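You operate a simulated robot arm through the tools that you are given. There is no shell and no other tool. Be economical: measure what you need, move in short steps, check, and stop when the job is done.

Carry out the task below with a simulated two-armed robot. There is one attempt and no reset: what you move stays moved.

JOB
Seat the purple and white buckets in the rotor, then switch on.
Fine: carry them together, one in each hand; each goes to the seat of its colour; shut the lid before the mains go on.

It is judged by the outcome, as a careful person would: the job done as asked, and still so three seconds after it is handed in. It fails if anything else is knocked over, pushed out of place, dropped, spilled or broken. Lids that push on must go on centred and level and be pressed home; caps that screw on are set level and turned clockwise until they are tight.

ROBOT AND FRAMES
Two 7-joint arms with two-finger parallel grippers on one trunk, on a base that drives. Base frame: it is fixed to the floor where the robot stands at the start and does not move with it; the origin is under the middle of the robot, x ahead of it, y to its left, z up; the surface under the hand at the start is at about z = 0.86. Lengths are in m, angles in rad, forces in N, time in s.
The left shoulder is at the start at [0.07, 0.163, 1.252], the right one opposite. With the tool pointing down near the work surface each hand reaches from about 0.38 to 0.88 m from the robot's upright axis, wherever it stands, measured 20 degrees to its own side. Places, roughly: centrifuge lid [1.4, 0.6, 1.2]; green bucket [1.25, 0.5, 0.75]; green mains switch [1, 0.4, 0.7]; orange bucket [1, 0.75, 0.75]. Payload 3.43 kg a hand.
Tool frame (each hand has its own): the origin (TCP) lies between the finger pads and is the grasp point; the fingertips stand 0.034 m ahead of it; z points along the fingers, y is the line along which they close. The gripper opens to 0.128 m. The fingers are 0.024 m wide and 0.012 m thick; the gripper's body (0.048 by 0.13 m) begins 0.096 m behind the TCP.
Orientation is that of the tool frame in the base frame, as a unit quaternion [x, y, z, w]. With the fingers straight down and closing along the base's y, the tool's x points along the base's -x, its y along +y and its z along -z.

CONTROLS
- The arms move only by the tool apply_moves. It takes "left_motion", "right_motion" or both (then of equal length, played together; a hand with none holds still); each is a list of rows, each a list of 7 numbers: the shift along the tool's x, y, z in units of 150 mm (1.0 is 150 mm), then the turn, a rotation vector about the tool's x, y, z in units of 45 degrees (1.0 is 45 degrees), then the opening, from 0 (shut) to 1 (fully open). In form: [[x, y, z, wx, wy, wz, gripper], ...]. A call has 1 to 12 rows; each row is the pose to reach, as a shift and turn from the pose commanded when the call began, along the tool's axes at that moment. A call with a number of a shift or a turn outside -1 to 1 is refused whole. A row lasts 0.2 s, in which the tool goes at most 0.05 m and 0.15 rad; a call with a longer step from one row to the next is refused whole, and so is a gripper value outside its range. A pose out of reach is approached as far as the arm can. The call stops where the force on the tool passes 40 N (or 10 N more than at its start, if that is more) or the arm is blocked; 0.2 s more then pass. Each finger travels about 0.153 m/s and halts on what it meets, pressing with about 42 N; the grip force reading is that of the motor and also rises with nothing between the fingers. The clock runs only during rows and for 0.2 s after the last one: add rows that repeat a pose to give the fingers time. It gives the time, the measured TCP pose, the force on the tool (base axes), the opening and the grip force at its end, in the units of the frame above (readings bear some noise), with the torque about the TCP (base axes, N m) and any sound that the robot's microphone picked up.
- Cameras (640 x 400 px; columns grow to the right, rows downward): "scene" is now at [0.1372, 0.036, 1.5017]; the picture's right is [0.37, -0.93, 0.00], its down [-0.33, -0.13, -0.93] and it looks along [0.87, 0.35, -0.36] (base axes); focal length 214 px, centre (320, 200). "left" rides on the left gripper at [0.076, 0.011, -0.16] in its tool frame; the picture's right is [-0.15, 0.99, 0.00], its down [-0.88, -0.13, -0.46] and it looks along [-0.45, -0.07, 0.89] (tool axes); focal length 234 px, centre (320, 200). "right" rides on the right gripper at [0.076, -0.011, -0.16] in its tool frame; the picture's right is [0.15, 0.99, 0.00], its down [-0.88, 0.13, -0.46] and it looks along [-0.45, 0.07, 0.89] (tool axes); focal length 234 px, centre (320, 200). There is no depth. A picture from a camera that has moved, and an enlarged one, comes with that camera's place and axes in the base frame and with its lens.
- grab_frame(camera): a new picture of that camera. It takes no simulated time.
- lift_body(by): slides the trunk up (or, below 0, down) by that many m; the arms and the scene camera ride with it, the base frame stays. It gives what a move gives, with no picture.
- roll_base(legs): drives the robot by 1 to 6 legs, each [ahead, left, turn to the left] in m, m and rad, along the robot's own axes; the way and the turn of a leg run together, so that a leg with both is an arc; at most 1.5 m and 3.142 rad a leg. The arms and the cameras ride along, it lands a little off, and it stops where it bumps. It gives what a move gives.
- head_to(pan, tilt): turns the head with the scene camera to pan (to the left, within 1.501 rad either way) and tilt (down, from -0.506 to 1.204), counted from straight ahead of the robot. It gives what a move gives.
- zoom(camera, box): a new picture of the part [left, top, right, bottom] of that camera's present view, enlarged. It takes no simulated time.
- job_done(): hands the job in; it is judged then, once.

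Go step by step. Nothing tells you exact positions but the pictures and the camera data: compare them with the known pose of the tool, close in by small moves and look again before you grip or let go. The budget is 120 turns and 92 pictures, counting those below and the enlarged ones. Unless the task says otherwise, let go and move clear before handing in, and close with one line.

The tools are called as name(argument=value, ...) on one line, values as JSON. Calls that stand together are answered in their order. apply_moves: Moves the arms, as the interface text tells. Its arguments: {"type":"object","properties":{"left_motion":{"type":"array"},"right_motion":{"type":"array"}},"required":[]} The other tools are called the same way: lift_body (by) slides the trunk up or down; roll_base (legs) drives the base; head_to (pan, tilt) turns the head that bears the scene camera; grab_frame (camera) takes a picture; zoom (camera, box) takes an enlarged picture of a part of a camera's view; job_done () hands the job in.

At the start:

```text
time_s: 0.0
left_tcp_pos: [0.5599, 0.4878, 1.4862]
left_tcp_rot: [0.0, 1.0, 0.0, 0.0]
left_ft_force: [0.2, 0.4, -0.8]
left_ft_torque: [0.0, 0.01, 0.04]
left_gripper_width: 0.1283
left_grip_force: 0.0
right_tcp_pos: [0.36, -0.0021, 1.5146]
right_tcp_rot: [0.0, 1.0, 0.0, 0.001]
right_ft_force: [0.0, -0.1, 0.1]
right_ft_torque: [0.0, 0.0, -0.01]
right_gripper_width: 0.1279
right_grip_force: 0.0
trunk travel left (down, up): [-0.732, 0.208]
robot x, y, heading: [0.002, 0.0013, 0.002]
head pan, tilt: [0.384, 0.363]
```

scene: 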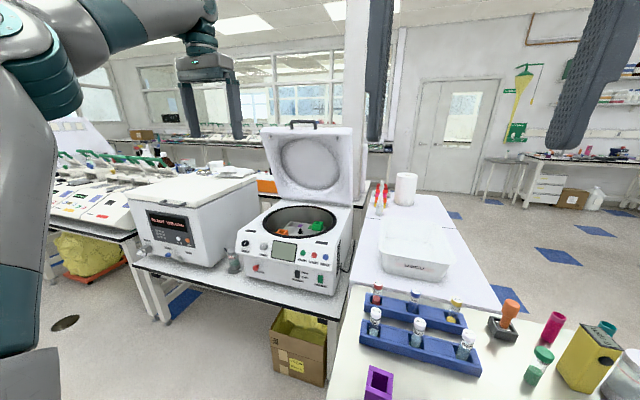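
right: 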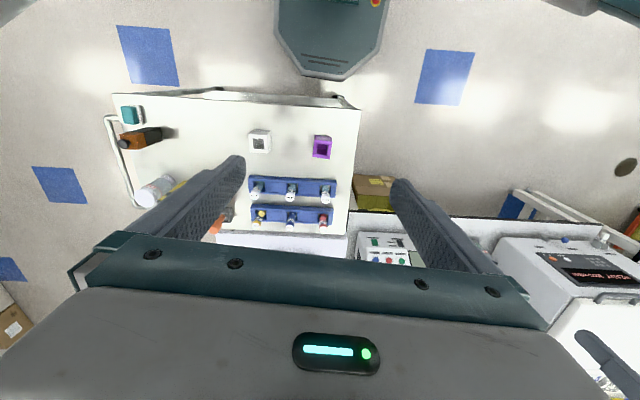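
left: 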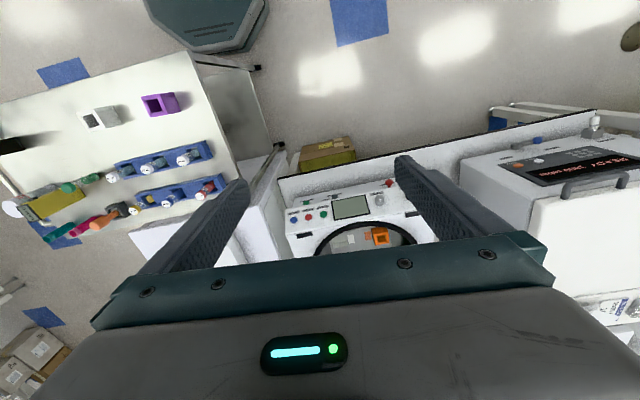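

I see the centrifuge ahead-left with its lid open, and the purple and white buckets on the near right bench. I'll look closer at the buckets and the rotor.

zoom(camera="right", box=[220, 100, 380, 240])

zoom(camera="scene", box=[220, 180, 370, 310])

zoom(camera="left", box=[270, 170, 450, 270])

```text
2.86 times, centred on (300, 170) of right
camera zoom: at [0.2864, -0.0151, 1.6729], right [-0.14, 0.99, 0.0], down [0.88, 0.13, 0.46], along [0.45, 0.07, -0.89], focal length 669 px, centre (377, 286)
```

zoom: 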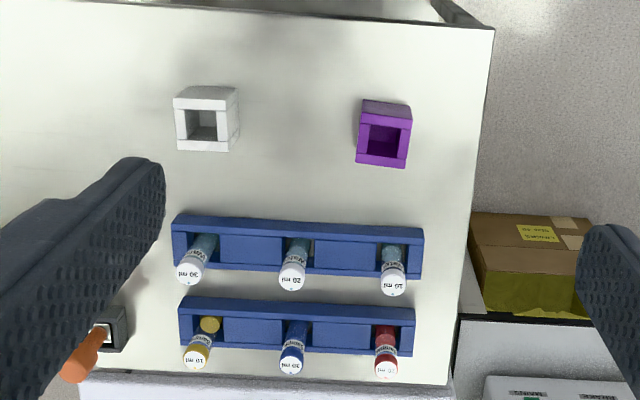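

```text
3.08 times, centred on (295, 245) of scene
camera zoom: at [0.1372, 0.036, 1.5017], right [0.37, -0.93, 0.0], down [-0.33, -0.13, -0.93], along [0.87, 0.35, -0.36], focal length 660 px, centre (397, 62)
```

zoom: 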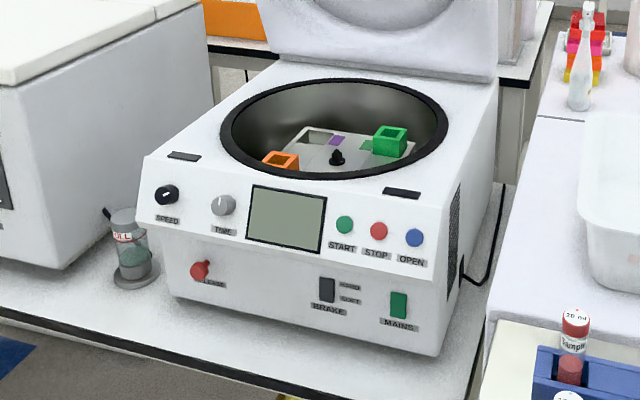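

```text
3.56 times, centred on (360, 220) of left
camera zoom: at [0.4854, 0.4989, 1.6448], right [0.15, 0.99, 0.0], down [0.88, -0.13, 0.46], along [0.45, -0.07, -0.89], focal length 833 px, centre (178, 129)
```

zoom: 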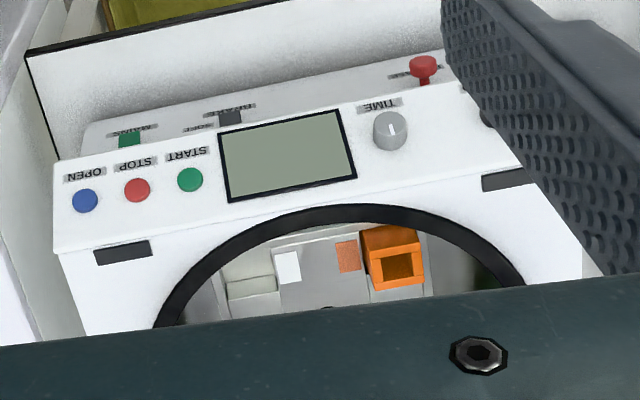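

Estimated tops: white bucket about (0.49, -0.175), purple about (0.48, 0.03), bench z about 0.86. I'll move both hands down towards a spot above the buckets.

apply_moves(right_motion=[[-0.14, -0.17, 0.17, 0, 0, 0, 1], [-0.28, -0.33, 0.33, 0, 0, 0, 1], [-0.42, -0.5, 0.5, 0, 0, 0, 1], [-0.56, -0.67, 0.67, 0, 0, 0, 1], [-0.7, -0.83, 0.83, 0, 0, 0, 1], [-0.84, -1, 1, 0, 0, 0, 1]], left_motion=[[0.1, -0.17, 0.17, 0, 0, 0, 1], [0.2, -0.33, 0.33, 0, 0, 0, 1], [0.3, -0.5, 0.5, 0, 0, 0, 1], [0.4, -0.67, 0.67, 0, 0, 0, 1], [0.5, -0.83, 0.83, 0, 0, 0, 1], [0.53, -1, 1, 0, 0, 0, 1]])

apply_moves(right_motion=[[0, -0.1, 0.25, 0, 0, 0, 1], [0, -0.15, 0.5, 0, 0, 0, 1], [0, -0.15, 0.75, 0, 0, 0, 1], [0, -0.15, 1, 0, 0, 0, 1], [0, -0.15, 1, 0, 0, 0, 1], [0, -0.15, 1, 0, 0, 0, 1]], left_motion=[[0, -0.17, 0.17, 0, 0, 0, 1], [0, -0.33, 0.33, 0, 0, 0, 1], [0, -0.5, 0.5, 0, 0, 0, 1], [0, -0.67, 0.67, 0, 0, 0, 1], [0, -0.83, 0.83, 0, 0, 0, 1], [0, -1, 1, 0, 0, 0, 1]])

grab_frame(camera="right")

grab_frame(camera="left")

```text
time_s: 1.4
left_tcp_pos: [0.481, 0.3324, 1.3357]
left_tcp_rot: [0.001, 1.0, 0.001, -0.001]
left_ft_force: [0.4, -0.2, -0.6]
left_ft_torque: [0.0, 0.04, -0.04]
left_gripper_width: 0.1281
left_grip_force: 0.1
right_tcp_pos: [0.4895, -0.1572, 1.3634]
right_tcp_rot: [0.0, 1.0, 0.002, -0.001]
right_ft_force: [-0.4, 0.3, 0.4]
right_ft_torque: [0.03, 0.06, 0.0]
right_gripper_width: 0.1281
right_grip_force: 0.1
trunk travel left (down, up): [-0.732, 0.208]
robot x, y, heading: [0.0015, 0.0023, -0.003]
head pan, tilt: [0.384, 0.363]
```

```text
time_s: 2.8
left_tcp_pos: [0.4807, 0.19, 1.1855]
left_tcp_rot: [0.0, 1.0, -0.001, -0.001]
left_ft_force: [0.5, 0.2, -0.3]
left_ft_torque: [0.01, 0.05, -0.05]
left_gripper_width: 0.1279
left_grip_force: 0.2
right_tcp_pos: [0.4875, -0.1714, 1.2153]
right_tcp_rot: [0.001, 1.0, 0.001, -0.001]
right_ft_force: [0.7, -0.2, -0.4]
right_ft_torque: [-0.01, 0.02, -0.02]
right_gripper_width: 0.1277
right_grip_force: 0.0
trunk travel left (down, up): [-0.732, 0.208]
robot x, y, heading: [-0.002, -0.0006, 0.003]
head pan, tilt: [0.384, 0.363]
```

```text
85 pictures are left
camera right: at [0.4131, -0.1848, 1.3739], right [-0.14, 0.99, 0.0], down [0.88, 0.13, 0.45], along [0.45, 0.07, -0.89], focal length 234 px, centre (320, 200)
```

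right: 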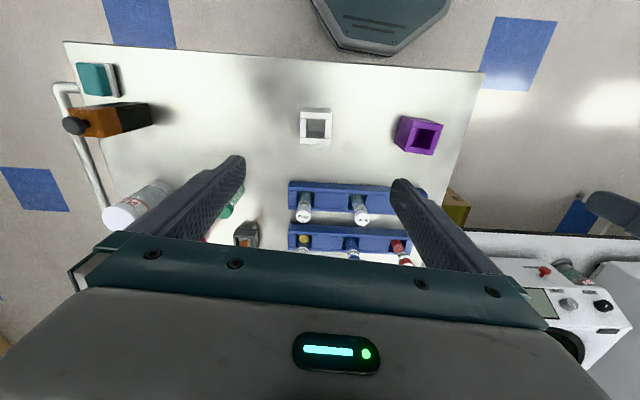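

```text
84 pictures are left
camera left: at [0.4061, 0.2018, 1.344], right [0.15, 0.99, 0.0], down [0.88, -0.13, 0.46], along [0.45, -0.07, -0.89], focal length 234 px, centre (320, 200)
```

left: 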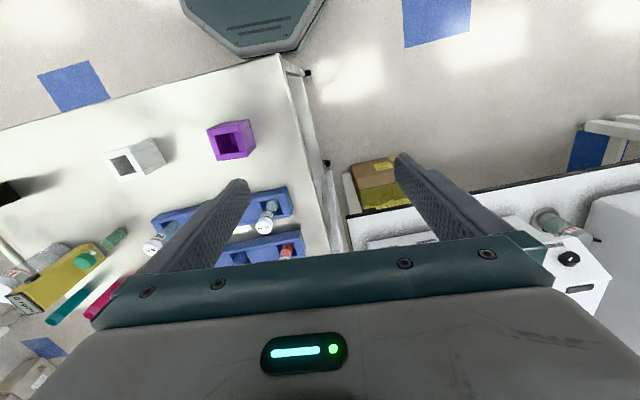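

Triangulated: white about (0.491, -0.178), purple about (0.479, 0.027), tops around z 0.90-0.92. I'll move directly over each one and look again.

apply_moves(right_motion=[[0, -0.05, 0.25, 0, 0, 0, 1], [0, -0.05, 0.5, 0, 0, 0, 1], [0, -0.05, 0.75, 0, 0, 0, 1], [0, -0.05, 0.75, 0, 0, 0, 1]], left_motion=[[0, -0.25, 0.15, 0, 0, 0, 1], [0, -0.5, 0.3, 0, 0, 0, 1], [0, -0.75, 0.45, 0, 0, 0, 1], [0, -1, 0.55, 0, 0, 0, 1]])

grab_frame(camera="right")

grab_frame(camera="left")

```text
time_s: 3.8
left_tcp_pos: [0.4798, 0.1153, 1.1427]
left_tcp_rot: [-0.001, 1.0, 0.0, 0.0]
left_ft_force: [-0.1, -1.1, 0.2]
left_ft_torque: [0.01, 0.0, 0.01]
left_gripper_width: 0.1278
left_grip_force: 0.1
left hand out of reach, approached as far as the arm can: row 3, 4
right_tcp_pos: [0.4871, -0.1789, 1.1001]
right_tcp_rot: [0.001, 1.0, 0.002, 0.0]
right_ft_force: [-0.4, -0.1, 0.0]
right_ft_torque: [0.03, -0.03, -0.01]
right_gripper_width: 0.1281
right_grip_force: 0.1
trunk travel left (down, up): [-0.732, 0.208]
robot x, y, heading: [-0.0044, -0.0011, 0.004]
head pan, tilt: [0.384, 0.363]
```

```text
83 pictures are left
camera right: at [0.4113, -0.1916, 1.2593], right [-0.14, 0.99, 0.0], down [0.88, 0.13, 0.46], along [0.45, 0.07, -0.89], focal length 234 px, centre (320, 200)
```

right: 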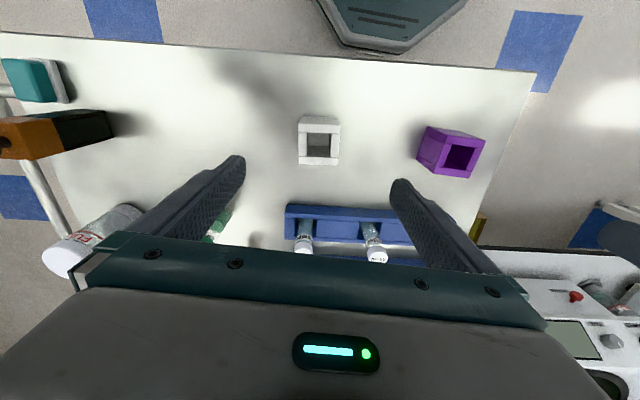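

```text
82 pictures are left
camera left: at [0.405, 0.1269, 1.3008], right [0.15, 0.99, 0.0], down [0.88, -0.13, 0.46], along [0.45, -0.07, -0.89], focal length 234 px, centre (320, 200)
```

left: 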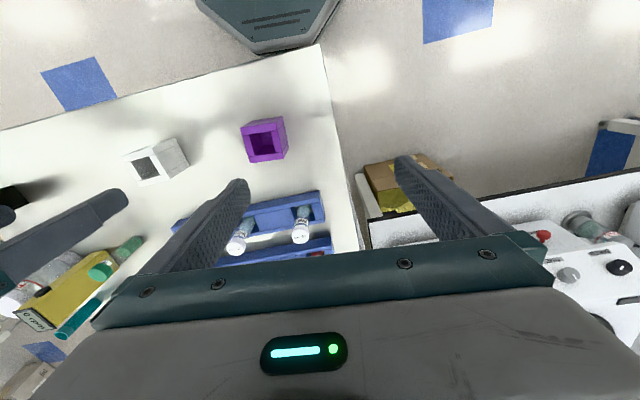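

The left hand can't reach that far right, so I'll take white first, then shift the base to the right for purple. I'll check white's orientation close up.

zoom(camera="right", box=[270, 90, 370, 190])

zoom(camera="left", box=[210, 90, 310, 190])

```text
4.00 times, centred on (320, 140) of right
camera zoom: at [0.4113, -0.1916, 1.2593], right [-0.14, 0.99, 0.0], down [0.88, 0.13, 0.46], along [0.45, 0.07, -0.89], focal length 937 px, centre (320, 440)
```

zoom: 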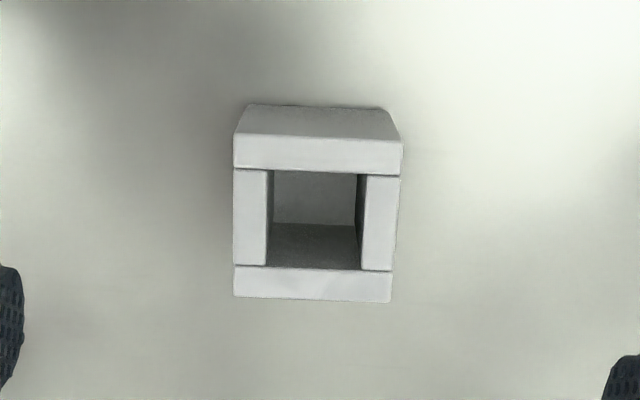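

```text
4.00 times, centred on (260, 140) of left
camera zoom: at [0.405, 0.1269, 1.3008], right [0.15, 0.99, 0.0], down [0.88, -0.13, 0.46], along [0.45, -0.07, -0.89], focal length 937 px, centre (560, 440)
```

zoom: 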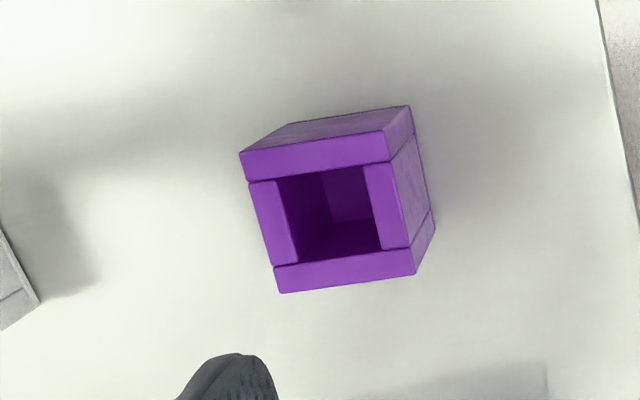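

White is a roughly 60 mm square turned about 6° CCW. Before choosing grip depth, I'll check how far seated buckets stand out of the rotor.

zoom(camera="scene", box=[270, 200, 340, 245])

```text
8.89 times, centred on (305, 222) of scene
camera zoom: at [0.1367, 0.0353, 1.5017], right [0.37, -0.93, 0.0], down [-0.33, -0.13, -0.93], along [0.87, 0.35, -0.36], focal length 1906 px, centre (453, 0)
```

zoom: 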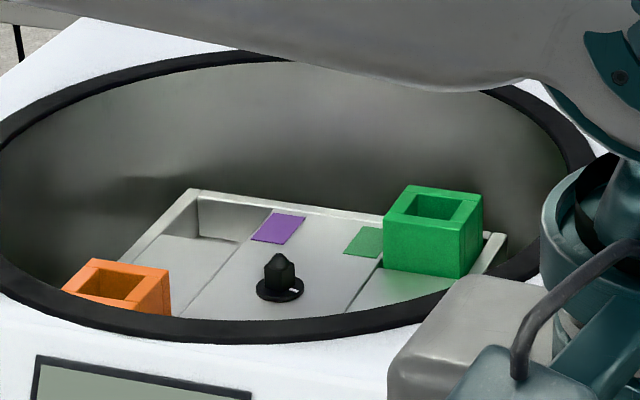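

Seated buckets stand about 40 mm proud, so a grip about 30 mm deep is safe. I'll turn the right hand 6° and descend partway over white.

apply_moves(right_motion=[[-0.05, 0, 0.2, 0, 0, -0.07, 1], [-0.05, 0, 0.4, 0, 0, -0.14, 1], [-0.05, 0, 0.65, 0, 0, -0.14, 1], [-0.05, 0, 0.65, 0, 0, -0.14, 1]])

grab_frame(camera="right")

zoom(camera="left", box=[60, 90, 220, 230])

```text
time_s: 4.8
left_tcp_pos: [0.4805, 0.1169, 1.1417]
left_tcp_rot: [0.0, 1.0, 0.0, -0.001]
left_ft_force: [-0.9, -0.2, -0.8]
left_ft_torque: [-0.02, 0.0, -0.05]
left_gripper_width: 0.1278
left_grip_force: 0.0
right_tcp_pos: [0.494, -0.1756, 1.0047]
right_tcp_rot: [-0.055, 0.999, 0.001, 0.0]
right_ft_force: [-0.5, 0.5, -0.1]
right_ft_torque: [0.0, 0.01, 0.02]
right_gripper_width: 0.1281
right_grip_force: 0.0
trunk travel left (down, up): [-0.732, 0.208]
robot x, y, heading: [-0.0016, 0.0038, 0.0]
head pan, tilt: [0.384, 0.363]
```

```text
78 pictures are left
camera right: at [0.423, -0.1971, 1.1632], right [-0.25, 0.97, 0.0], down [0.86, 0.22, 0.46], along [0.44, 0.12, -0.89], focal length 234 px, centre (320, 200)
```

right: 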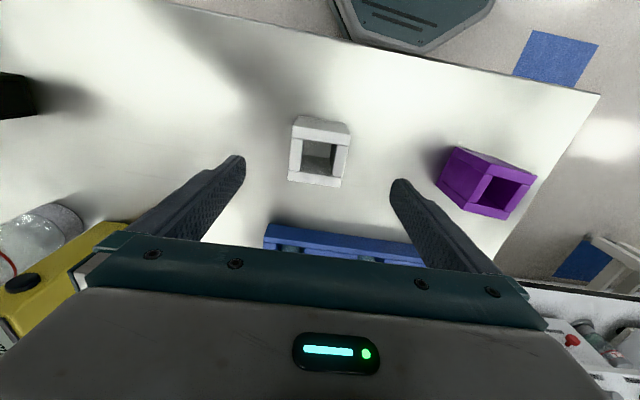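

```text
2.86 times, centred on (140, 160) of left
camera zoom: at [0.4053, 0.1275, 1.3007], right [0.15, 0.99, 0.0], down [0.88, -0.13, 0.46], along [0.45, -0.07, -0.89], focal length 669 px, centre (834, 314)
```

zoom: 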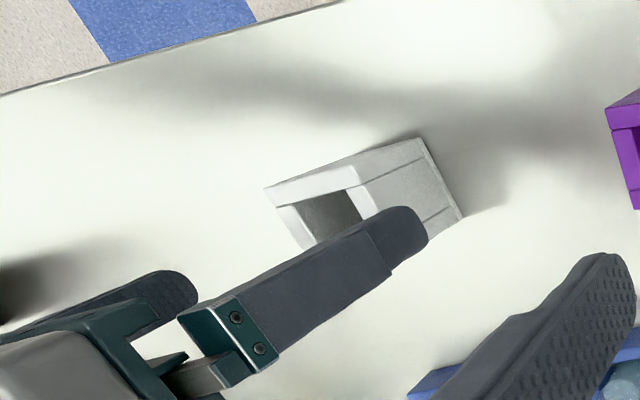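

White's centre is about (0.492, -0.180), well aligned. I'll descend to z 0.945 and check tip depth from both cameras.

apply_moves(right_motion=[[0.01, -0.03, 0.2, 0, 0, 0, 1], [0.01, -0.03, 0.4, 0, 0, 0, 1], [0.01, -0.03, 0.4, 0, 0, 0, 1]])

zoom(camera="right", box=[220, 100, 420, 225])

zoom(camera="left", box=[60, 90, 220, 230])

```text
time_s: 5.6
left_tcp_pos: [0.4809, 0.1158, 1.1427]
left_tcp_rot: [0.0, 1.0, 0.001, 0.0]
left_ft_force: [-0.4, 0.1, 0.2]
left_ft_torque: [0.02, 0.01, -0.02]
left_gripper_width: 0.128
left_grip_force: 0.1
right_tcp_pos: [0.494, -0.1826, 0.9433]
right_tcp_rot: [-0.054, 0.999, 0.001, 0.001]
right_ft_force: [-0.5, 0.7, -0.3]
right_ft_torque: [0.03, -0.01, 0.01]
right_gripper_width: 0.1279
right_grip_force: 0.1
trunk travel left (down, up): [-0.732, 0.208]
robot x, y, heading: [-0.0, 0.0017, 0.003]
head pan, tilt: [0.384, 0.363]
```

```text
3.20 times, centred on (320, 162) of right
camera zoom: at [0.4212, -0.2039, 1.1027], right [-0.25, 0.97, 0.0], down [0.86, 0.22, 0.46], along [0.44, 0.12, -0.89], focal length 749 px, centre (320, 320)
```

zoom: 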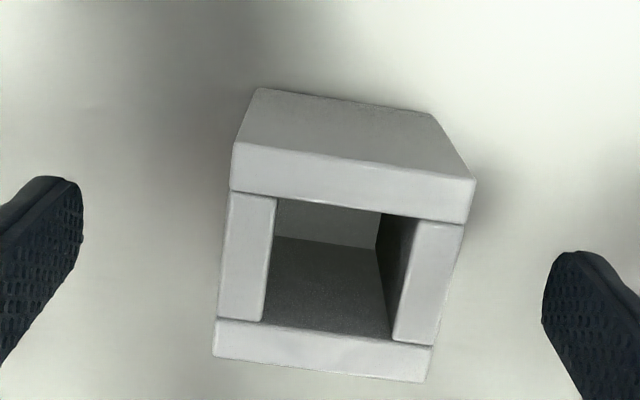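

```text
2.86 times, centred on (140, 160) of left
camera zoom: at [0.4054, 0.1276, 1.3007], right [0.15, 0.99, 0.0], down [0.88, -0.13, 0.46], along [0.45, -0.07, -0.89], focal length 669 px, centre (834, 314)
```

zoom: 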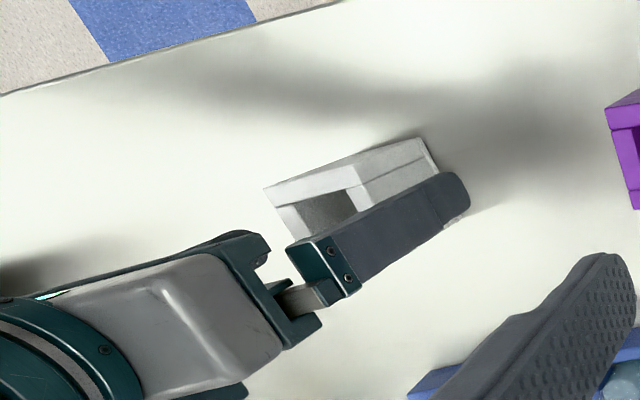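

The top is at z about 0.934, and the bucket is 56 mm wide, centred at (0.4905, -0.180). I'll drop 8 mm, close, and lift.

apply_moves(right_motion=[[0.02, 0.015, 0.055, 0, 0, 0, 1], [0.02, 0.015, 0.055, 0, 0, 0, 0.4], [0.02, 0.015, 0.055, 0, 0, 0, 0.2], [0.02, 0.015, 0.055, 0, 0, 0, 0.2], [0.02, 0.015, 0.055, 0, 0, 0, 0.2]])

apply_moves(right_motion=[[0, 0, -0.1, 0, 0, 0, 0.2], [0, 0, -0.3, 0, 0, 0, 0.2], [0, 0, -0.6, 0, 0, 0, 0.2], [0, 0, -0.9, 0, 0, 0, 0.2], [0, 0, -1, 0, 0, 0, 0.2]])

grab_frame(camera="right")

```text
time_s: 6.8
left_tcp_pos: [0.4816, 0.1165, 1.1418]
left_tcp_rot: [0.0, 1.0, 0.0, 0.0]
left_ft_force: [-0.4, -0.2, 1.4]
left_ft_torque: [-0.04, 0.05, 0.0]
left_gripper_width: 0.1279
left_grip_force: 0.0
right_tcp_pos: [0.4899, -0.1806, 0.936]
right_tcp_rot: [-0.054, 0.999, 0.001, 0.0]
right_ft_force: [0.6, 0.3, 0.9]
right_ft_torque: [-0.08, -0.11, 0.02]
right_gripper_width: 0.0574
right_grip_force: 42.2
trunk travel left (down, up): [-0.732, 0.208]
robot x, y, heading: [0.0002, -0.0021, -0.002]
head pan, tilt: [0.384, 0.363]
```

```text
time_s: 8.0
left_tcp_pos: [0.4815, 0.1172, 1.1422]
left_tcp_rot: [0.0, 1.0, -0.001, 0.0]
left_ft_force: [-1.1, 0.1, 0.3]
left_ft_torque: [0.0, 0.0, -0.01]
left_gripper_width: 0.1281
left_grip_force: 0.0
right_tcp_pos: [0.492, -0.1843, 1.0858]
right_tcp_rot: [-0.054, 0.999, 0.002, -0.001]
right_ft_force: [-0.3, -0.4, -3.9]
right_ft_torque: [-0.02, -0.01, 0.0]
right_gripper_width: 0.0575
right_grip_force: 41.7
trunk travel left (down, up): [-0.732, 0.208]
robot x, y, heading: [0.0016, -0.0004, -0.002]
head pan, tilt: [0.384, 0.363]
```

```text
74 pictures are left
camera right: at [0.4192, -0.2043, 1.2453], right [-0.25, 0.97, 0.0], down [0.86, 0.22, 0.46], along [0.44, 0.12, -0.89], focal length 234 px, centre (320, 200)
```

right: 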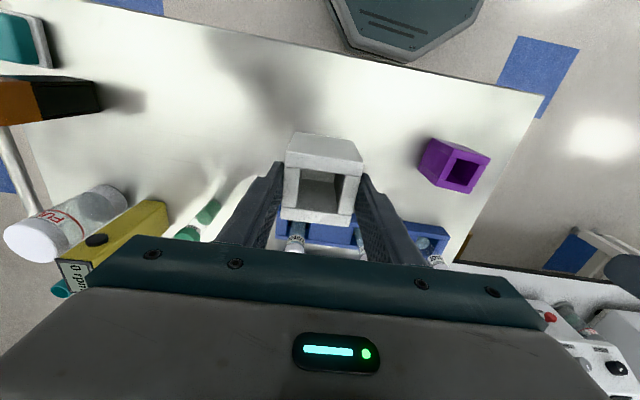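

White is held. Now I'll drive 0.13 m to the right so the left hand can reach purple.

roll_base(legs=[[0, -0.13, 0]])

zoom(camera="left", box=[240, 80, 400, 220])

```text
time_s: 9.3
left_tcp_pos: [0.4807, -0.011, 1.1418]
left_tcp_rot: [-0.002, 1.0, -0.002, -0.001]
left_ft_force: [-0.3, -0.2, -0.2]
left_ft_torque: [-0.01, 0.01, 0.02]
left_gripper_width: 0.1281
left_grip_force: 0.0
right_tcp_pos: [0.4933, -0.309, 1.0865]
right_tcp_rot: [-0.056, 0.998, 0.001, 0.0]
right_ft_force: [0.7, 0.2, -3.2]
right_ft_torque: [0.0, 0.01, 0.02]
right_gripper_width: 0.0575
right_grip_force: 42.3
trunk travel left (down, up): [-0.732, 0.208]
robot x, y, heading: [-0.0002, -0.1307, 0.007]
head pan, tilt: [0.384, 0.363]
```

```text
2.86 times, centred on (320, 150) of left
camera zoom: at [0.4056, -0.0004, 1.3004], right [0.14, 0.99, 0.0], down [0.88, -0.13, 0.46], along [0.45, -0.07, -0.89], focal length 669 px, centre (320, 343)
```

zoom: 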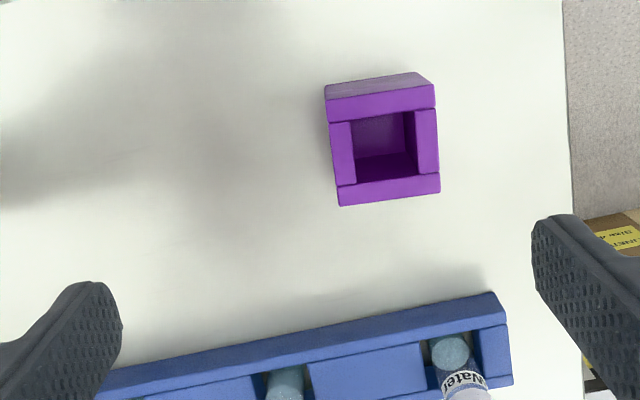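

Purple is centred at about (0.479, 0.022), turned -1°. I'll move over it and down to z 0.96, then check.

apply_moves(left_motion=[[0.01, 0.22, 0, 0, 0, 0.025, 1], [0.01, 0.22, 0.3, 0, 0, 0.025, 1], [0.01, 0.22, 0.6, 0, 0, 0.025, 1], [0.01, 0.22, 0.9, 0, 0, 0.025, 1], [0.01, 0.22, 1, 0, 0, 0.025, 1]])

apply_moves(left_motion=[[0, 0, 0.2, 0, 0, 0, 1], [0, 0, 0.2, 0, 0, 0, 1]])

zoom(camera="left", box=[220, 100, 420, 225])

```text
time_s: 10.5
left_tcp_pos: [0.4764, 0.0262, 0.9953]
left_tcp_rot: [0.008, 1.0, -0.002, 0.0]
left_ft_force: [-0.5, -0.3, -0.6]
left_ft_torque: [0.02, 0.03, 0.01]
left_gripper_width: 0.1284
left_grip_force: 0.1
left hand out of reach, approached as far as the arm can: row 5
right_tcp_pos: [0.4932, -0.3122, 1.0864]
right_tcp_rot: [-0.055, 0.998, 0.001, 0.001]
right_ft_force: [-0.6, 0.1, -3.2]
right_ft_torque: [-0.03, 0.03, -0.01]
right_gripper_width: 0.0575
right_grip_force: 42.1
trunk travel left (down, up): [-0.732, 0.208]
robot x, y, heading: [0.0033, -0.1265, 0.002]
head pan, tilt: [0.384, 0.363]
```

```text
time_s: 11.1
left_tcp_pos: [0.4743, 0.0381, 0.9718]
left_tcp_rot: [0.007, 1.0, -0.001, 0.0]
left_ft_force: [0.1, -0.1, -0.2]
left_ft_torque: [-0.01, 0.0, -0.02]
left_gripper_width: 0.1279
left_grip_force: 0.1
left hand out of reach, approached as far as the arm can: row 1, 2
right_tcp_pos: [0.4916, -0.312, 1.0865]
right_tcp_rot: [-0.056, 0.998, 0.001, 0.0]
right_ft_force: [-0.2, -0.7, -3.8]
right_ft_torque: [0.0, 0.01, 0.02]
right_gripper_width: 0.0576
right_grip_force: 42.0
trunk travel left (down, up): [-0.732, 0.208]
robot x, y, heading: [0.0041, -0.1304, 0.006]
head pan, tilt: [0.384, 0.363]
```

```text
3.20 times, centred on (320, 162) of left
camera zoom: at [0.3992, 0.0507, 1.1309], right [0.16, 0.99, 0.0], down [0.88, -0.14, 0.46], along [0.45, -0.07, -0.89], focal length 749 px, centre (320, 320)
```

zoom: 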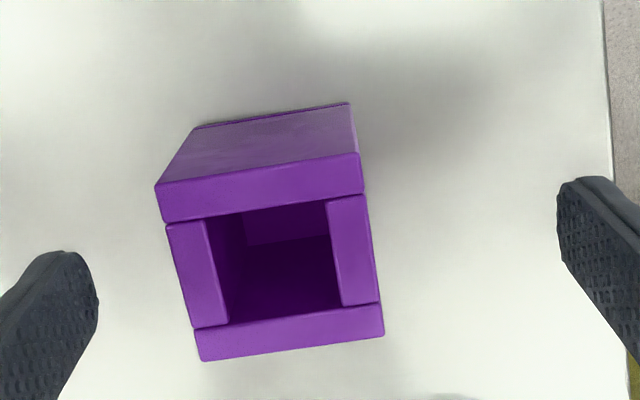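

Still just out of reach for the left arm. I'll raise both hands a bit and shift the base another 0.10 m to the right.

apply_moves(left_motion=[[0, 0, -0.2, 0, 0, 0, 1], [0, 0, -0.4, 0, 0, 0, 1], [0, 0, -0.6, 0, 0, 0, 1]], right_motion=[[0, 0, -0.2, 0, 0, 0, 0.2], [0, 0, -0.4, 0, 0, 0, 0.2], [0, 0, -0.6, 0, 0, 0, 0.2]])

roll_base(legs=[[0, -0.1, 0]])

```text
time_s: 11.9
left_tcp_pos: [0.4731, 0.0404, 1.066]
left_tcp_rot: [0.007, 1.0, 0.0, 0.0]
left_ft_force: [-0.4, -0.6, 0.1]
left_ft_torque: [0.0, -0.05, 0.01]
left_gripper_width: 0.1281
left_grip_force: 0.1
right_tcp_pos: [0.4905, -0.3117, 1.1767]
right_tcp_rot: [-0.056, 0.998, 0.001, 0.0]
right_ft_force: [0.4, 0.2, -2.8]
right_ft_torque: [0.0, -0.02, 0.0]
right_gripper_width: 0.0574
right_grip_force: 41.7
trunk travel left (down, up): [-0.732, 0.208]
robot x, y, heading: [0.0017, -0.1327, 0.0]
head pan, tilt: [0.384, 0.363]
```

```text
time_s: 13.1
left_tcp_pos: [0.4742, -0.0609, 1.065]
left_tcp_rot: [0.007, 1.0, -0.001, 0.0]
left_ft_force: [-0.3, 0.0, -0.9]
left_ft_torque: [0.01, 0.03, 0.01]
left_gripper_width: 0.1277
left_grip_force: 0.0
right_tcp_pos: [0.4921, -0.4127, 1.1768]
right_tcp_rot: [-0.057, 0.998, 0.001, 0.001]
right_ft_force: [0.7, -0.3, -2.8]
right_ft_torque: [-0.01, -0.01, -0.02]
right_gripper_width: 0.0573
right_grip_force: 41.4
trunk travel left (down, up): [-0.732, 0.208]
robot x, y, heading: [0.0017, -0.2331, 0.007]
head pan, tilt: [0.384, 0.363]
```

Purple's centre is about (0.479, 0.024). Now I'll go over it and down.

apply_moves(left_motion=[[-0.03, 0.28, 0, 0, 0, 0, 1], [-0.03, 0.57, 0.1, 0, 0, 0, 1], [-0.03, 0.57, 0.35, 0, 0, 0, 1], [-0.03, 0.57, 0.6, 0, 0, 0, 1], [-0.03, 0.57, 0.72, 0, 0, 0, 1], [-0.03, 0.57, 0.72, 0, 0, 0, 1]])

zoom(camera="left", box=[220, 100, 420, 225])

```text
time_s: 14.4
left_tcp_pos: [0.4826, 0.0251, 0.9567]
left_tcp_rot: [0.007, 1.0, 0.0, 0.0]
left_ft_force: [0.8, 0.1, -0.3]
left_ft_torque: [0.0, 0.0, 0.03]
left_gripper_width: 0.1281
left_grip_force: 0.0
right_tcp_pos: [0.4926, -0.4138, 1.1759]
right_tcp_rot: [-0.058, 0.998, 0.002, 0.0]
right_ft_force: [0.3, -1.2, -3.0]
right_ft_torque: [-0.02, -0.01, 0.01]
right_gripper_width: 0.0576
right_grip_force: 42.8
trunk travel left (down, up): [-0.732, 0.208]
robot x, y, heading: [0.0054, -0.2279, 0.009]
head pan, tilt: [0.384, 0.363]
```

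```text
3.20 times, centred on (320, 162) of left
camera zoom: at [0.408, 0.0373, 1.1143], right [0.16, 0.99, 0.0], down [0.88, -0.14, 0.46], along [0.45, -0.07, -0.89], focal length 749 px, centre (320, 320)
```

zoom: 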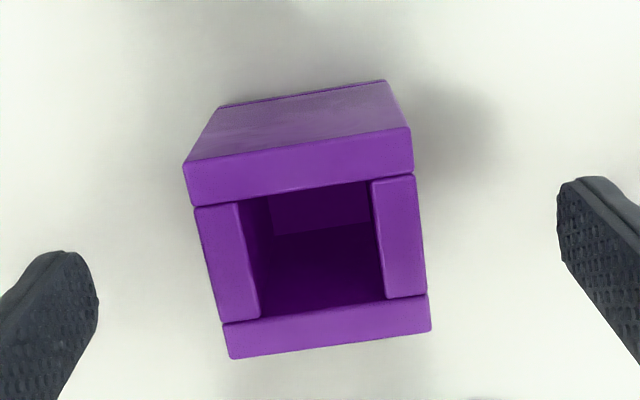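

Aligned. I'll lower 20 mm, grip and lift.

apply_moves(left_motion=[[0.02, 0, 0.137, 0, 0, 0, 1], [0.02, 0, 0.137, 0, 0, 0, 1], [0.02, 0, 0.137, 0, 0, 0, 0.4], [0.02, 0, 0.137, 0, 0, 0, 0.2], [0.02, 0, 0.137, 0, 0, 0, 0.2], [0.02, 0, 0.137, 0, 0, 0, 0.2]])

apply_moves(left_motion=[[0, 0, -0.1, 0, 0, 0, 0.2], [0, 0, -0.3, 0, 0, 0, 0.2], [0, 0, -0.6, 0, 0, 0, 0.2], [0, 0, -0.9, 0, 0, 0, 0.2], [0, 0, -1, 0, 0, 0, 0.2]])

head_to(pan=0.6, tilt=0.4)

grab_frame(camera="scene")

```text
time_s: 15.8
left_tcp_pos: [0.478, 0.024, 0.9362]
left_tcp_rot: [0.008, 1.0, 0.0, 0.0]
left_ft_force: [-2.6, 0.3, 2.8]
left_ft_torque: [0.04, -0.04, 0.07]
left_gripper_width: 0.0577
left_grip_force: 41.9
right_tcp_pos: [0.4936, -0.413, 1.1759]
right_tcp_rot: [-0.057, 0.998, 0.003, 0.0]
right_ft_force: [-0.5, 0.1, -2.8]
right_ft_torque: [0.01, 0.0, 0.01]
right_gripper_width: 0.0574
right_grip_force: 41.7
trunk travel left (down, up): [-0.732, 0.208]
robot x, y, heading: [-0.0003, -0.2319, 0.005]
head pan, tilt: [0.384, 0.363]
```

```text
time_s: 17.1
left_tcp_pos: [0.4773, 0.0244, 1.0869]
left_tcp_rot: [0.007, 1.0, 0.0, 0.0]
left_ft_force: [0.8, 0.0, -3.6]
left_ft_torque: [0.03, 0.0, -0.01]
left_gripper_width: 0.0576
left_grip_force: 41.7
right_tcp_pos: [0.4922, -0.4126, 1.1768]
right_tcp_rot: [-0.057, 0.998, 0.002, 0.0]
right_ft_force: [0.5, -0.6, -3.1]
right_ft_torque: [-0.01, 0.01, 0.03]
right_gripper_width: 0.0577
right_grip_force: 42.1
trunk travel left (down, up): [-0.732, 0.208]
robot x, y, heading: [0.0006, -0.2354, 0.005]
head pan, tilt: [0.384, 0.363]
```

```text
time_s: 17.8
left_tcp_pos: [0.4789, 0.025, 1.0857]
left_tcp_rot: [0.007, 1.0, 0.001, 0.0]
left_ft_force: [0.8, 0.2, -3.5]
left_ft_torque: [0.0, 0.02, 0.0]
left_gripper_width: 0.0576
left_grip_force: 42.2
right_tcp_pos: [0.4928, -0.413, 1.1758]
right_tcp_rot: [-0.057, 0.998, 0.002, 0.001]
right_ft_force: [-0.6, -0.1, -2.4]
right_ft_torque: [-0.02, 0.0, -0.01]
right_gripper_width: 0.0576
right_grip_force: 42.2
trunk travel left (down, up): [-0.732, 0.208]
robot x, y, heading: [0.0028, -0.2261, 0.005]
head pan, tilt: [0.6, 0.4]
```

```text
70 pictures are left
camera scene: at [0.1284, -0.1779, 1.4983], right [0.57, -0.82, 0.0], down [-0.32, -0.22, -0.92], along [0.76, 0.52, -0.39], focal length 214 px, centre (320, 200)
```

scene: 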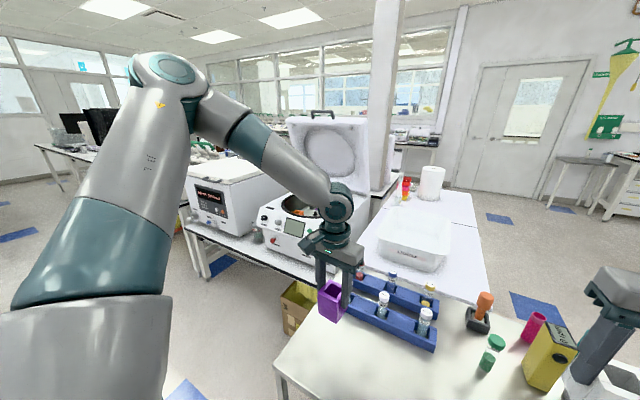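

Both buckets are held. From triangulation, the centrifuge panel is at x≈0.92, turned about 7° CCW, and the rotor hub is near (1.13, 0.56). I'll raise the left hand and drive left, clear of the bench.

apply_moves(left_motion=[[0, 0, -0.25, 0, 0, 0, 0.2], [0, 0, -0.5, 0, 0, 0, 0.2], [0, 0, -0.75, 0, 0, 0, 0.2], [0, 0, -0.9, 0, 0, 0, 0.2]], right_motion=[[0, 0, -0.1, 0, 0, 0, 0.2], [0, 0, -0.2, 0, 0, 0, 0.2], [0, 0, -0.3, 0, 0, 0, 0.2], [0, 0, -0.3, 0, 0, 0, 0.2]])

roll_base(legs=[[0, 0.8, 0]])

head_to(pan=0.0, tilt=0.6)

grab_frame(camera="scene")

grab_frame(camera="right")

```text
time_s: 18.8
left_tcp_pos: [0.4772, 0.0263, 1.2254]
left_tcp_rot: [0.007, 1.0, 0.0, 0.0]
left_ft_force: [-0.5, -0.3, -2.9]
left_ft_torque: [0.05, 0.02, 0.01]
left_gripper_width: 0.0573
left_grip_force: 42.7
right_tcp_pos: [0.4932, -0.4132, 1.2224]
right_tcp_rot: [-0.057, 0.998, 0.002, -0.001]
right_ft_force: [0.3, -0.5, -3.3]
right_ft_torque: [-0.01, -0.02, 0.03]
right_gripper_width: 0.0573
right_grip_force: 42.0
trunk travel left (down, up): [-0.732, 0.208]
robot x, y, heading: [-0.0007, -0.2328, 0.006]
head pan, tilt: [0.6, 0.4]
```

```text
time_s: 23.1
left_tcp_pos: [0.4649, 0.8407, 1.2245]
left_tcp_rot: [0.0, 1.0, 0.001, 0.001]
left_ft_force: [0.2, -0.3, -3.7]
left_ft_torque: [0.01, -0.01, 0.03]
left_gripper_width: 0.0578
left_grip_force: 42.0
right_tcp_pos: [0.4852, 0.4014, 1.2212]
right_tcp_rot: [-0.063, 0.998, 0.002, 0.0]
right_ft_force: [-0.2, -0.1, -4.6]
right_ft_torque: [0.04, 0.0, 0.01]
right_gripper_width: 0.0577
right_grip_force: 41.5
trunk travel left (down, up): [-0.732, 0.208]
robot x, y, heading: [-0.0085, 0.5759, 0.019]
head pan, tilt: [0.6, 0.4]
```

```text
time_s: 24.1
left_tcp_pos: [0.4653, 0.8417, 1.2244]
left_tcp_rot: [0.0, 1.0, 0.0, -0.001]
left_ft_force: [0.0, -0.4, -2.8]
left_ft_torque: [-0.01, 0.01, 0.0]
left_gripper_width: 0.0576
left_grip_force: 41.9
right_tcp_pos: [0.4871, 0.4016, 1.2204]
right_tcp_rot: [-0.063, 0.998, 0.002, 0.0]
right_ft_force: [-0.1, -0.5, -3.8]
right_ft_torque: [0.02, -0.04, 0.01]
right_gripper_width: 0.0577
right_grip_force: 42.2
trunk travel left (down, up): [-0.732, 0.208]
robot x, y, heading: [-0.0076, 0.5799, 0.012]
head pan, tilt: [0.0, 0.6]
```

```text
69 pictures are left
camera scene: at [0.1312, 0.5801, 1.4801], right [0.02, -1.0, 0.0], down [-0.57, -0.01, -0.82], along [0.82, 0.02, -0.57], focal length 214 px, centre (320, 200)
```

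scene: 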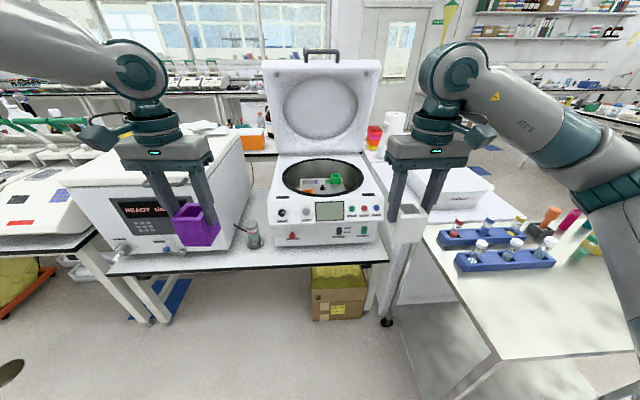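

```text
68 pictures are left
camera right: at [0.4141, 0.3795, 1.3803], right [-0.27, 0.96, 0.0], down [0.86, 0.24, 0.46], along [0.44, 0.13, -0.89], focal length 234 px, centre (320, 200)
```

right: 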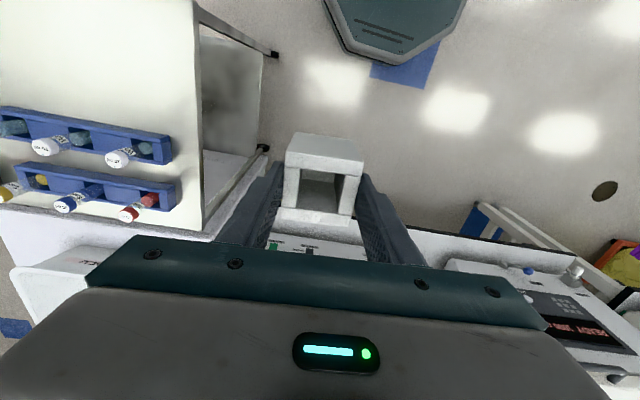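

A good frontal view. I'll zoom on the rotor to see the seats.

zoom(camera="scene", box=[270, 145, 375, 205])

zoom(camera="scene", box=[240, 40, 400, 260])

```text
6.10 times, centred on (322, 175) of scene
camera zoom: at [0.1312, 0.5801, 1.4801], right [0.02, -1.0, 0.0], down [-0.57, -0.01, -0.82], along [0.82, 0.02, -0.57], focal length 1307 px, centre (305, 352)
```

zoom: 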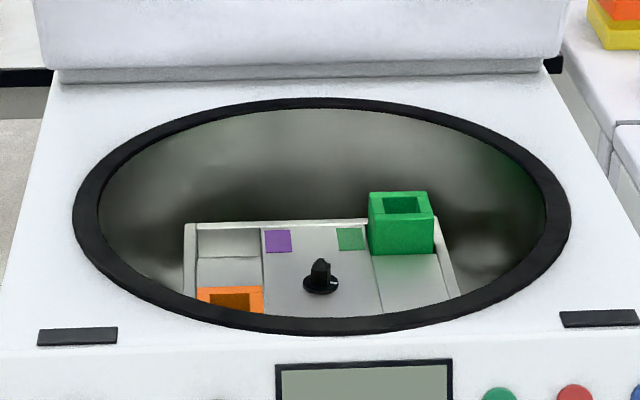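

```text
1.82 times, centred on (320, 150) of scene
camera zoom: at [0.1312, 0.5801, 1.4801], right [0.02, -1.0, 0.0], down [-0.57, -0.01, -0.82], along [0.82, 0.02, -0.57], focal length 390 px, centre (320, 291)
```

zoom: 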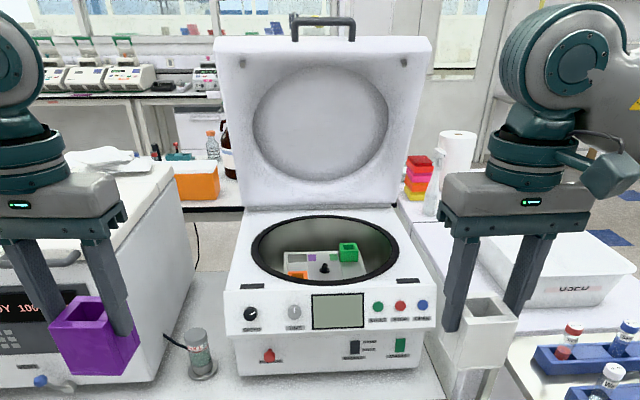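

The rotor has pockets at far-left (purple tag, empty) and presumably near-right (white); orange and green are in place. I'll drive forward and turn slightly to face the centrifuge.

roll_base(legs=[[0.42, -0.01, 0.11]])

head_to(pan=0.0, tilt=0.8)

grab_frame(camera="scene")

grab_frame(camera="right")

grab_frame(camera="left")

```text
time_s: 26.7
left_tcp_pos: [0.8556, 0.9106, 1.2247]
left_tcp_rot: [-0.054, 0.999, 0.0, 0.001]
left_ft_force: [-0.2, -0.5, -3.6]
left_ft_torque: [0.0, 0.0, -0.02]
left_gripper_width: 0.0579
left_grip_force: 42.1
right_tcp_pos: [0.9243, 0.4773, 1.222]
right_tcp_rot: [-0.118, 0.993, 0.001, 0.0]
right_ft_force: [0.0, 0.1, -4.0]
right_ft_torque: [0.02, -0.01, 0.01]
right_gripper_width: 0.0576
right_grip_force: 42.5
trunk travel left (down, up): [-0.732, 0.208]
robot x, y, heading: [0.4151, 0.5956, 0.125]
head pan, tilt: [0.0, 0.6]
```

```text
time_s: 27.4
left_tcp_pos: [0.8576, 0.9107, 1.223]
left_tcp_rot: [-0.053, 0.999, 0.0, -0.001]
left_ft_force: [0.1, -0.1, -3.3]
left_ft_torque: [0.03, 0.04, -0.04]
left_gripper_width: 0.0574
left_grip_force: 42.4
right_tcp_pos: [0.9255, 0.4766, 1.221]
right_tcp_rot: [-0.117, 0.993, 0.002, -0.001]
right_ft_force: [0.8, -0.2, -3.3]
right_ft_torque: [-0.01, 0.01, 0.02]
right_gripper_width: 0.0574
right_grip_force: 41.4
trunk travel left (down, up): [-0.732, 0.208]
robot x, y, heading: [0.4101, 0.5952, 0.126]
head pan, tilt: [0.0, 0.799]
```

```text
65 pictures are left
camera scene: at [0.5461, 0.6149, 1.4631], right [0.13, -0.99, 0.0], down [-0.71, -0.09, -0.7], along [0.69, 0.09, -0.72], focal length 214 px, centre (320, 200)
```

scene: 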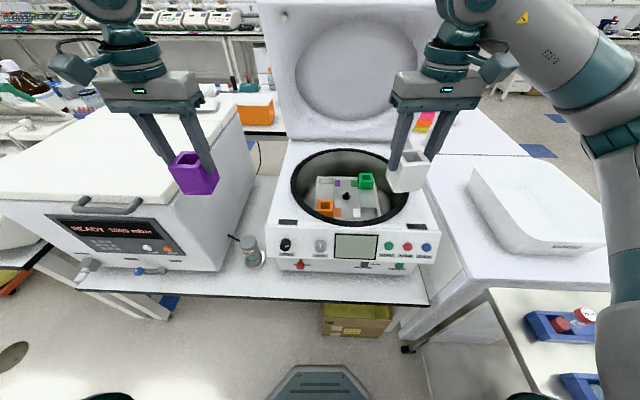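

```text
64 pictures are left
camera right: at [0.8563, 0.4467, 1.38], right [-0.37, 0.93, 0.0], down [0.83, 0.33, 0.46], along [0.42, 0.17, -0.89], focal length 234 px, centre (320, 200)
```

right: 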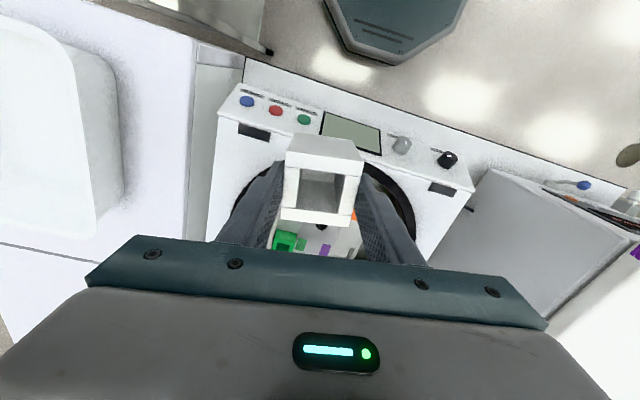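

```text
63 pictures are left
camera left: at [0.7816, 0.9137, 1.3821], right [0.04, 1.0, 0.0], down [0.89, -0.04, 0.45], along [0.45, -0.02, -0.89], focal length 234 px, centre (320, 200)
```

left: 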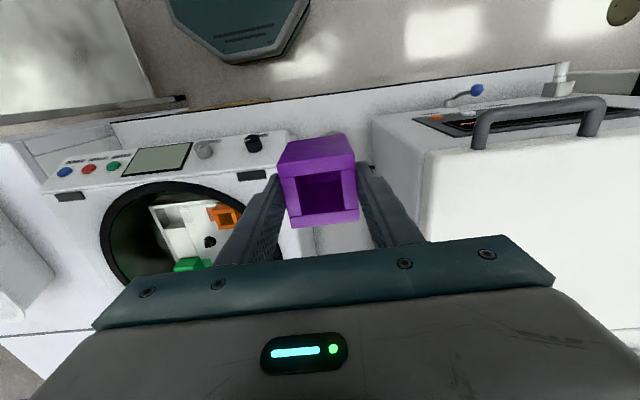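

zoom(camera="scene", box=[285, 145, 415, 235])

zoom(camera="left", box=[80, 160, 260, 290])

```text
4.44 times, centred on (350, 190) of scene
camera zoom: at [0.5461, 0.6149, 1.4631], right [0.13, -0.99, 0.0], down [-0.71, -0.09, -0.7], along [0.69, 0.09, -0.72], focal length 953 px, centre (187, 244)
```

zoom: 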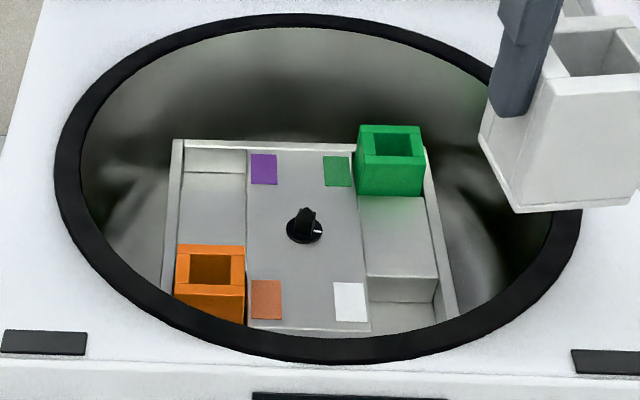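

```text
3.08 times, centred on (170, 225) of left
camera zoom: at [0.7816, 0.9137, 1.3821], right [0.04, 1.0, 0.0], down [0.89, -0.04, 0.45], along [0.45, -0.02, -0.89], focal length 720 px, centre (782, 123)
```

zoom: 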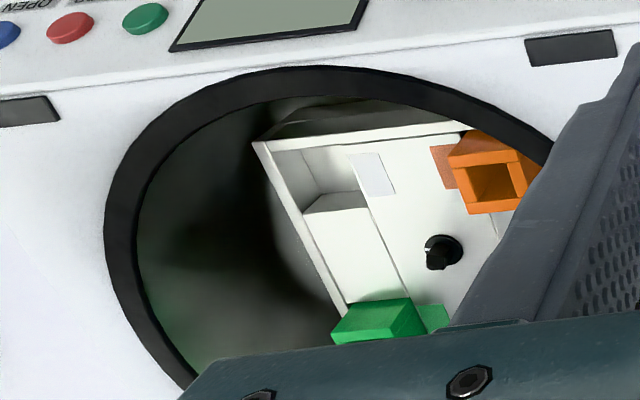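

Hub is about (1.161, 0.589), deck z about 0.851, rotor yaw about 6°, and seated bucket tops at about 0.888. The white seat is at about (1.089, 0.499). I'll bring the right hand above it, turned to match.

apply_moves(right_motion=[[-0.25, -0.03, 0, 0, 0, 0.04, 0.2], [-0.5, -0.06, 0, 0, 0, 0.08, 0.2], [-0.75, -0.08, 0.2, 0, 0, 0.12, 0.2], [-1, -0.1, 0.4, 0, 0, 0.165, 0.2], [-1, -0.1, 0.55, 0, 0, 0.165, 0.2], [-1, -0.1, 0.55, 0, 0, 0.165, 0.2]])

grab_frame(camera="right")

zoom(camera="scene", box=[285, 145, 415, 235])

```text
time_s: 28.9
left_tcp_pos: [0.8561, 0.9115, 1.224]
left_tcp_rot: [-0.053, 0.999, 0.0, 0.001]
left_ft_force: [-0.3, -0.8, -3.8]
left_ft_torque: [-0.01, 0.02, -0.02]
left_gripper_width: 0.0576
left_grip_force: 41.7
right_tcp_pos: [1.0762, 0.4968, 1.1374]
right_tcp_rot: [-0.053, 0.999, 0.001, 0.001]
right_ft_force: [-0.2, 0.3, -3.3]
right_ft_torque: [0.01, -0.01, -0.02]
right_gripper_width: 0.0576
right_grip_force: 41.9
trunk travel left (down, up): [-0.732, 0.208]
robot x, y, heading: [0.4132, 0.5921, 0.124]
head pan, tilt: [0.0, 0.799]
```

```text
60 pictures are left
camera right: at [1.0029, 0.4756, 1.2959], right [-0.25, 0.97, 0.0], down [0.86, 0.22, 0.46], along [0.44, 0.12, -0.89], focal length 234 px, centre (320, 200)
```

right: 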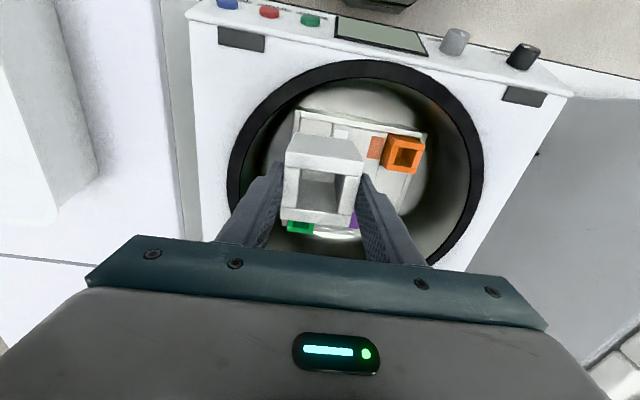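

```text
4.44 times, centred on (350, 190) of scene
camera zoom: at [0.5451, 0.6148, 1.4632], right [0.13, -0.99, 0.0], down [-0.71, -0.09, -0.7], along [0.69, 0.09, -0.72], focal length 953 px, centre (187, 244)
```

zoom: 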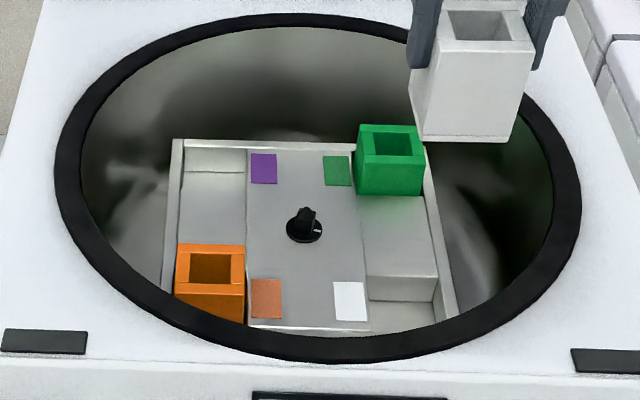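

I'll zoom in on the right hand's view of the pocket to refine position and yaw.

zoom(camera="right", box=[270, 90, 450, 250])

```text
2.50 times, centred on (360, 170) of right
camera zoom: at [1.0029, 0.4756, 1.2959], right [-0.25, 0.97, 0.0], down [0.86, 0.22, 0.46], along [0.44, 0.12, -0.89], focal length 585 px, centre (220, 275)
```

zoom: 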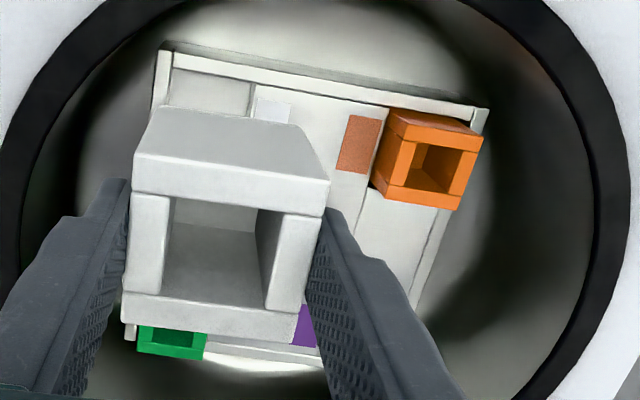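

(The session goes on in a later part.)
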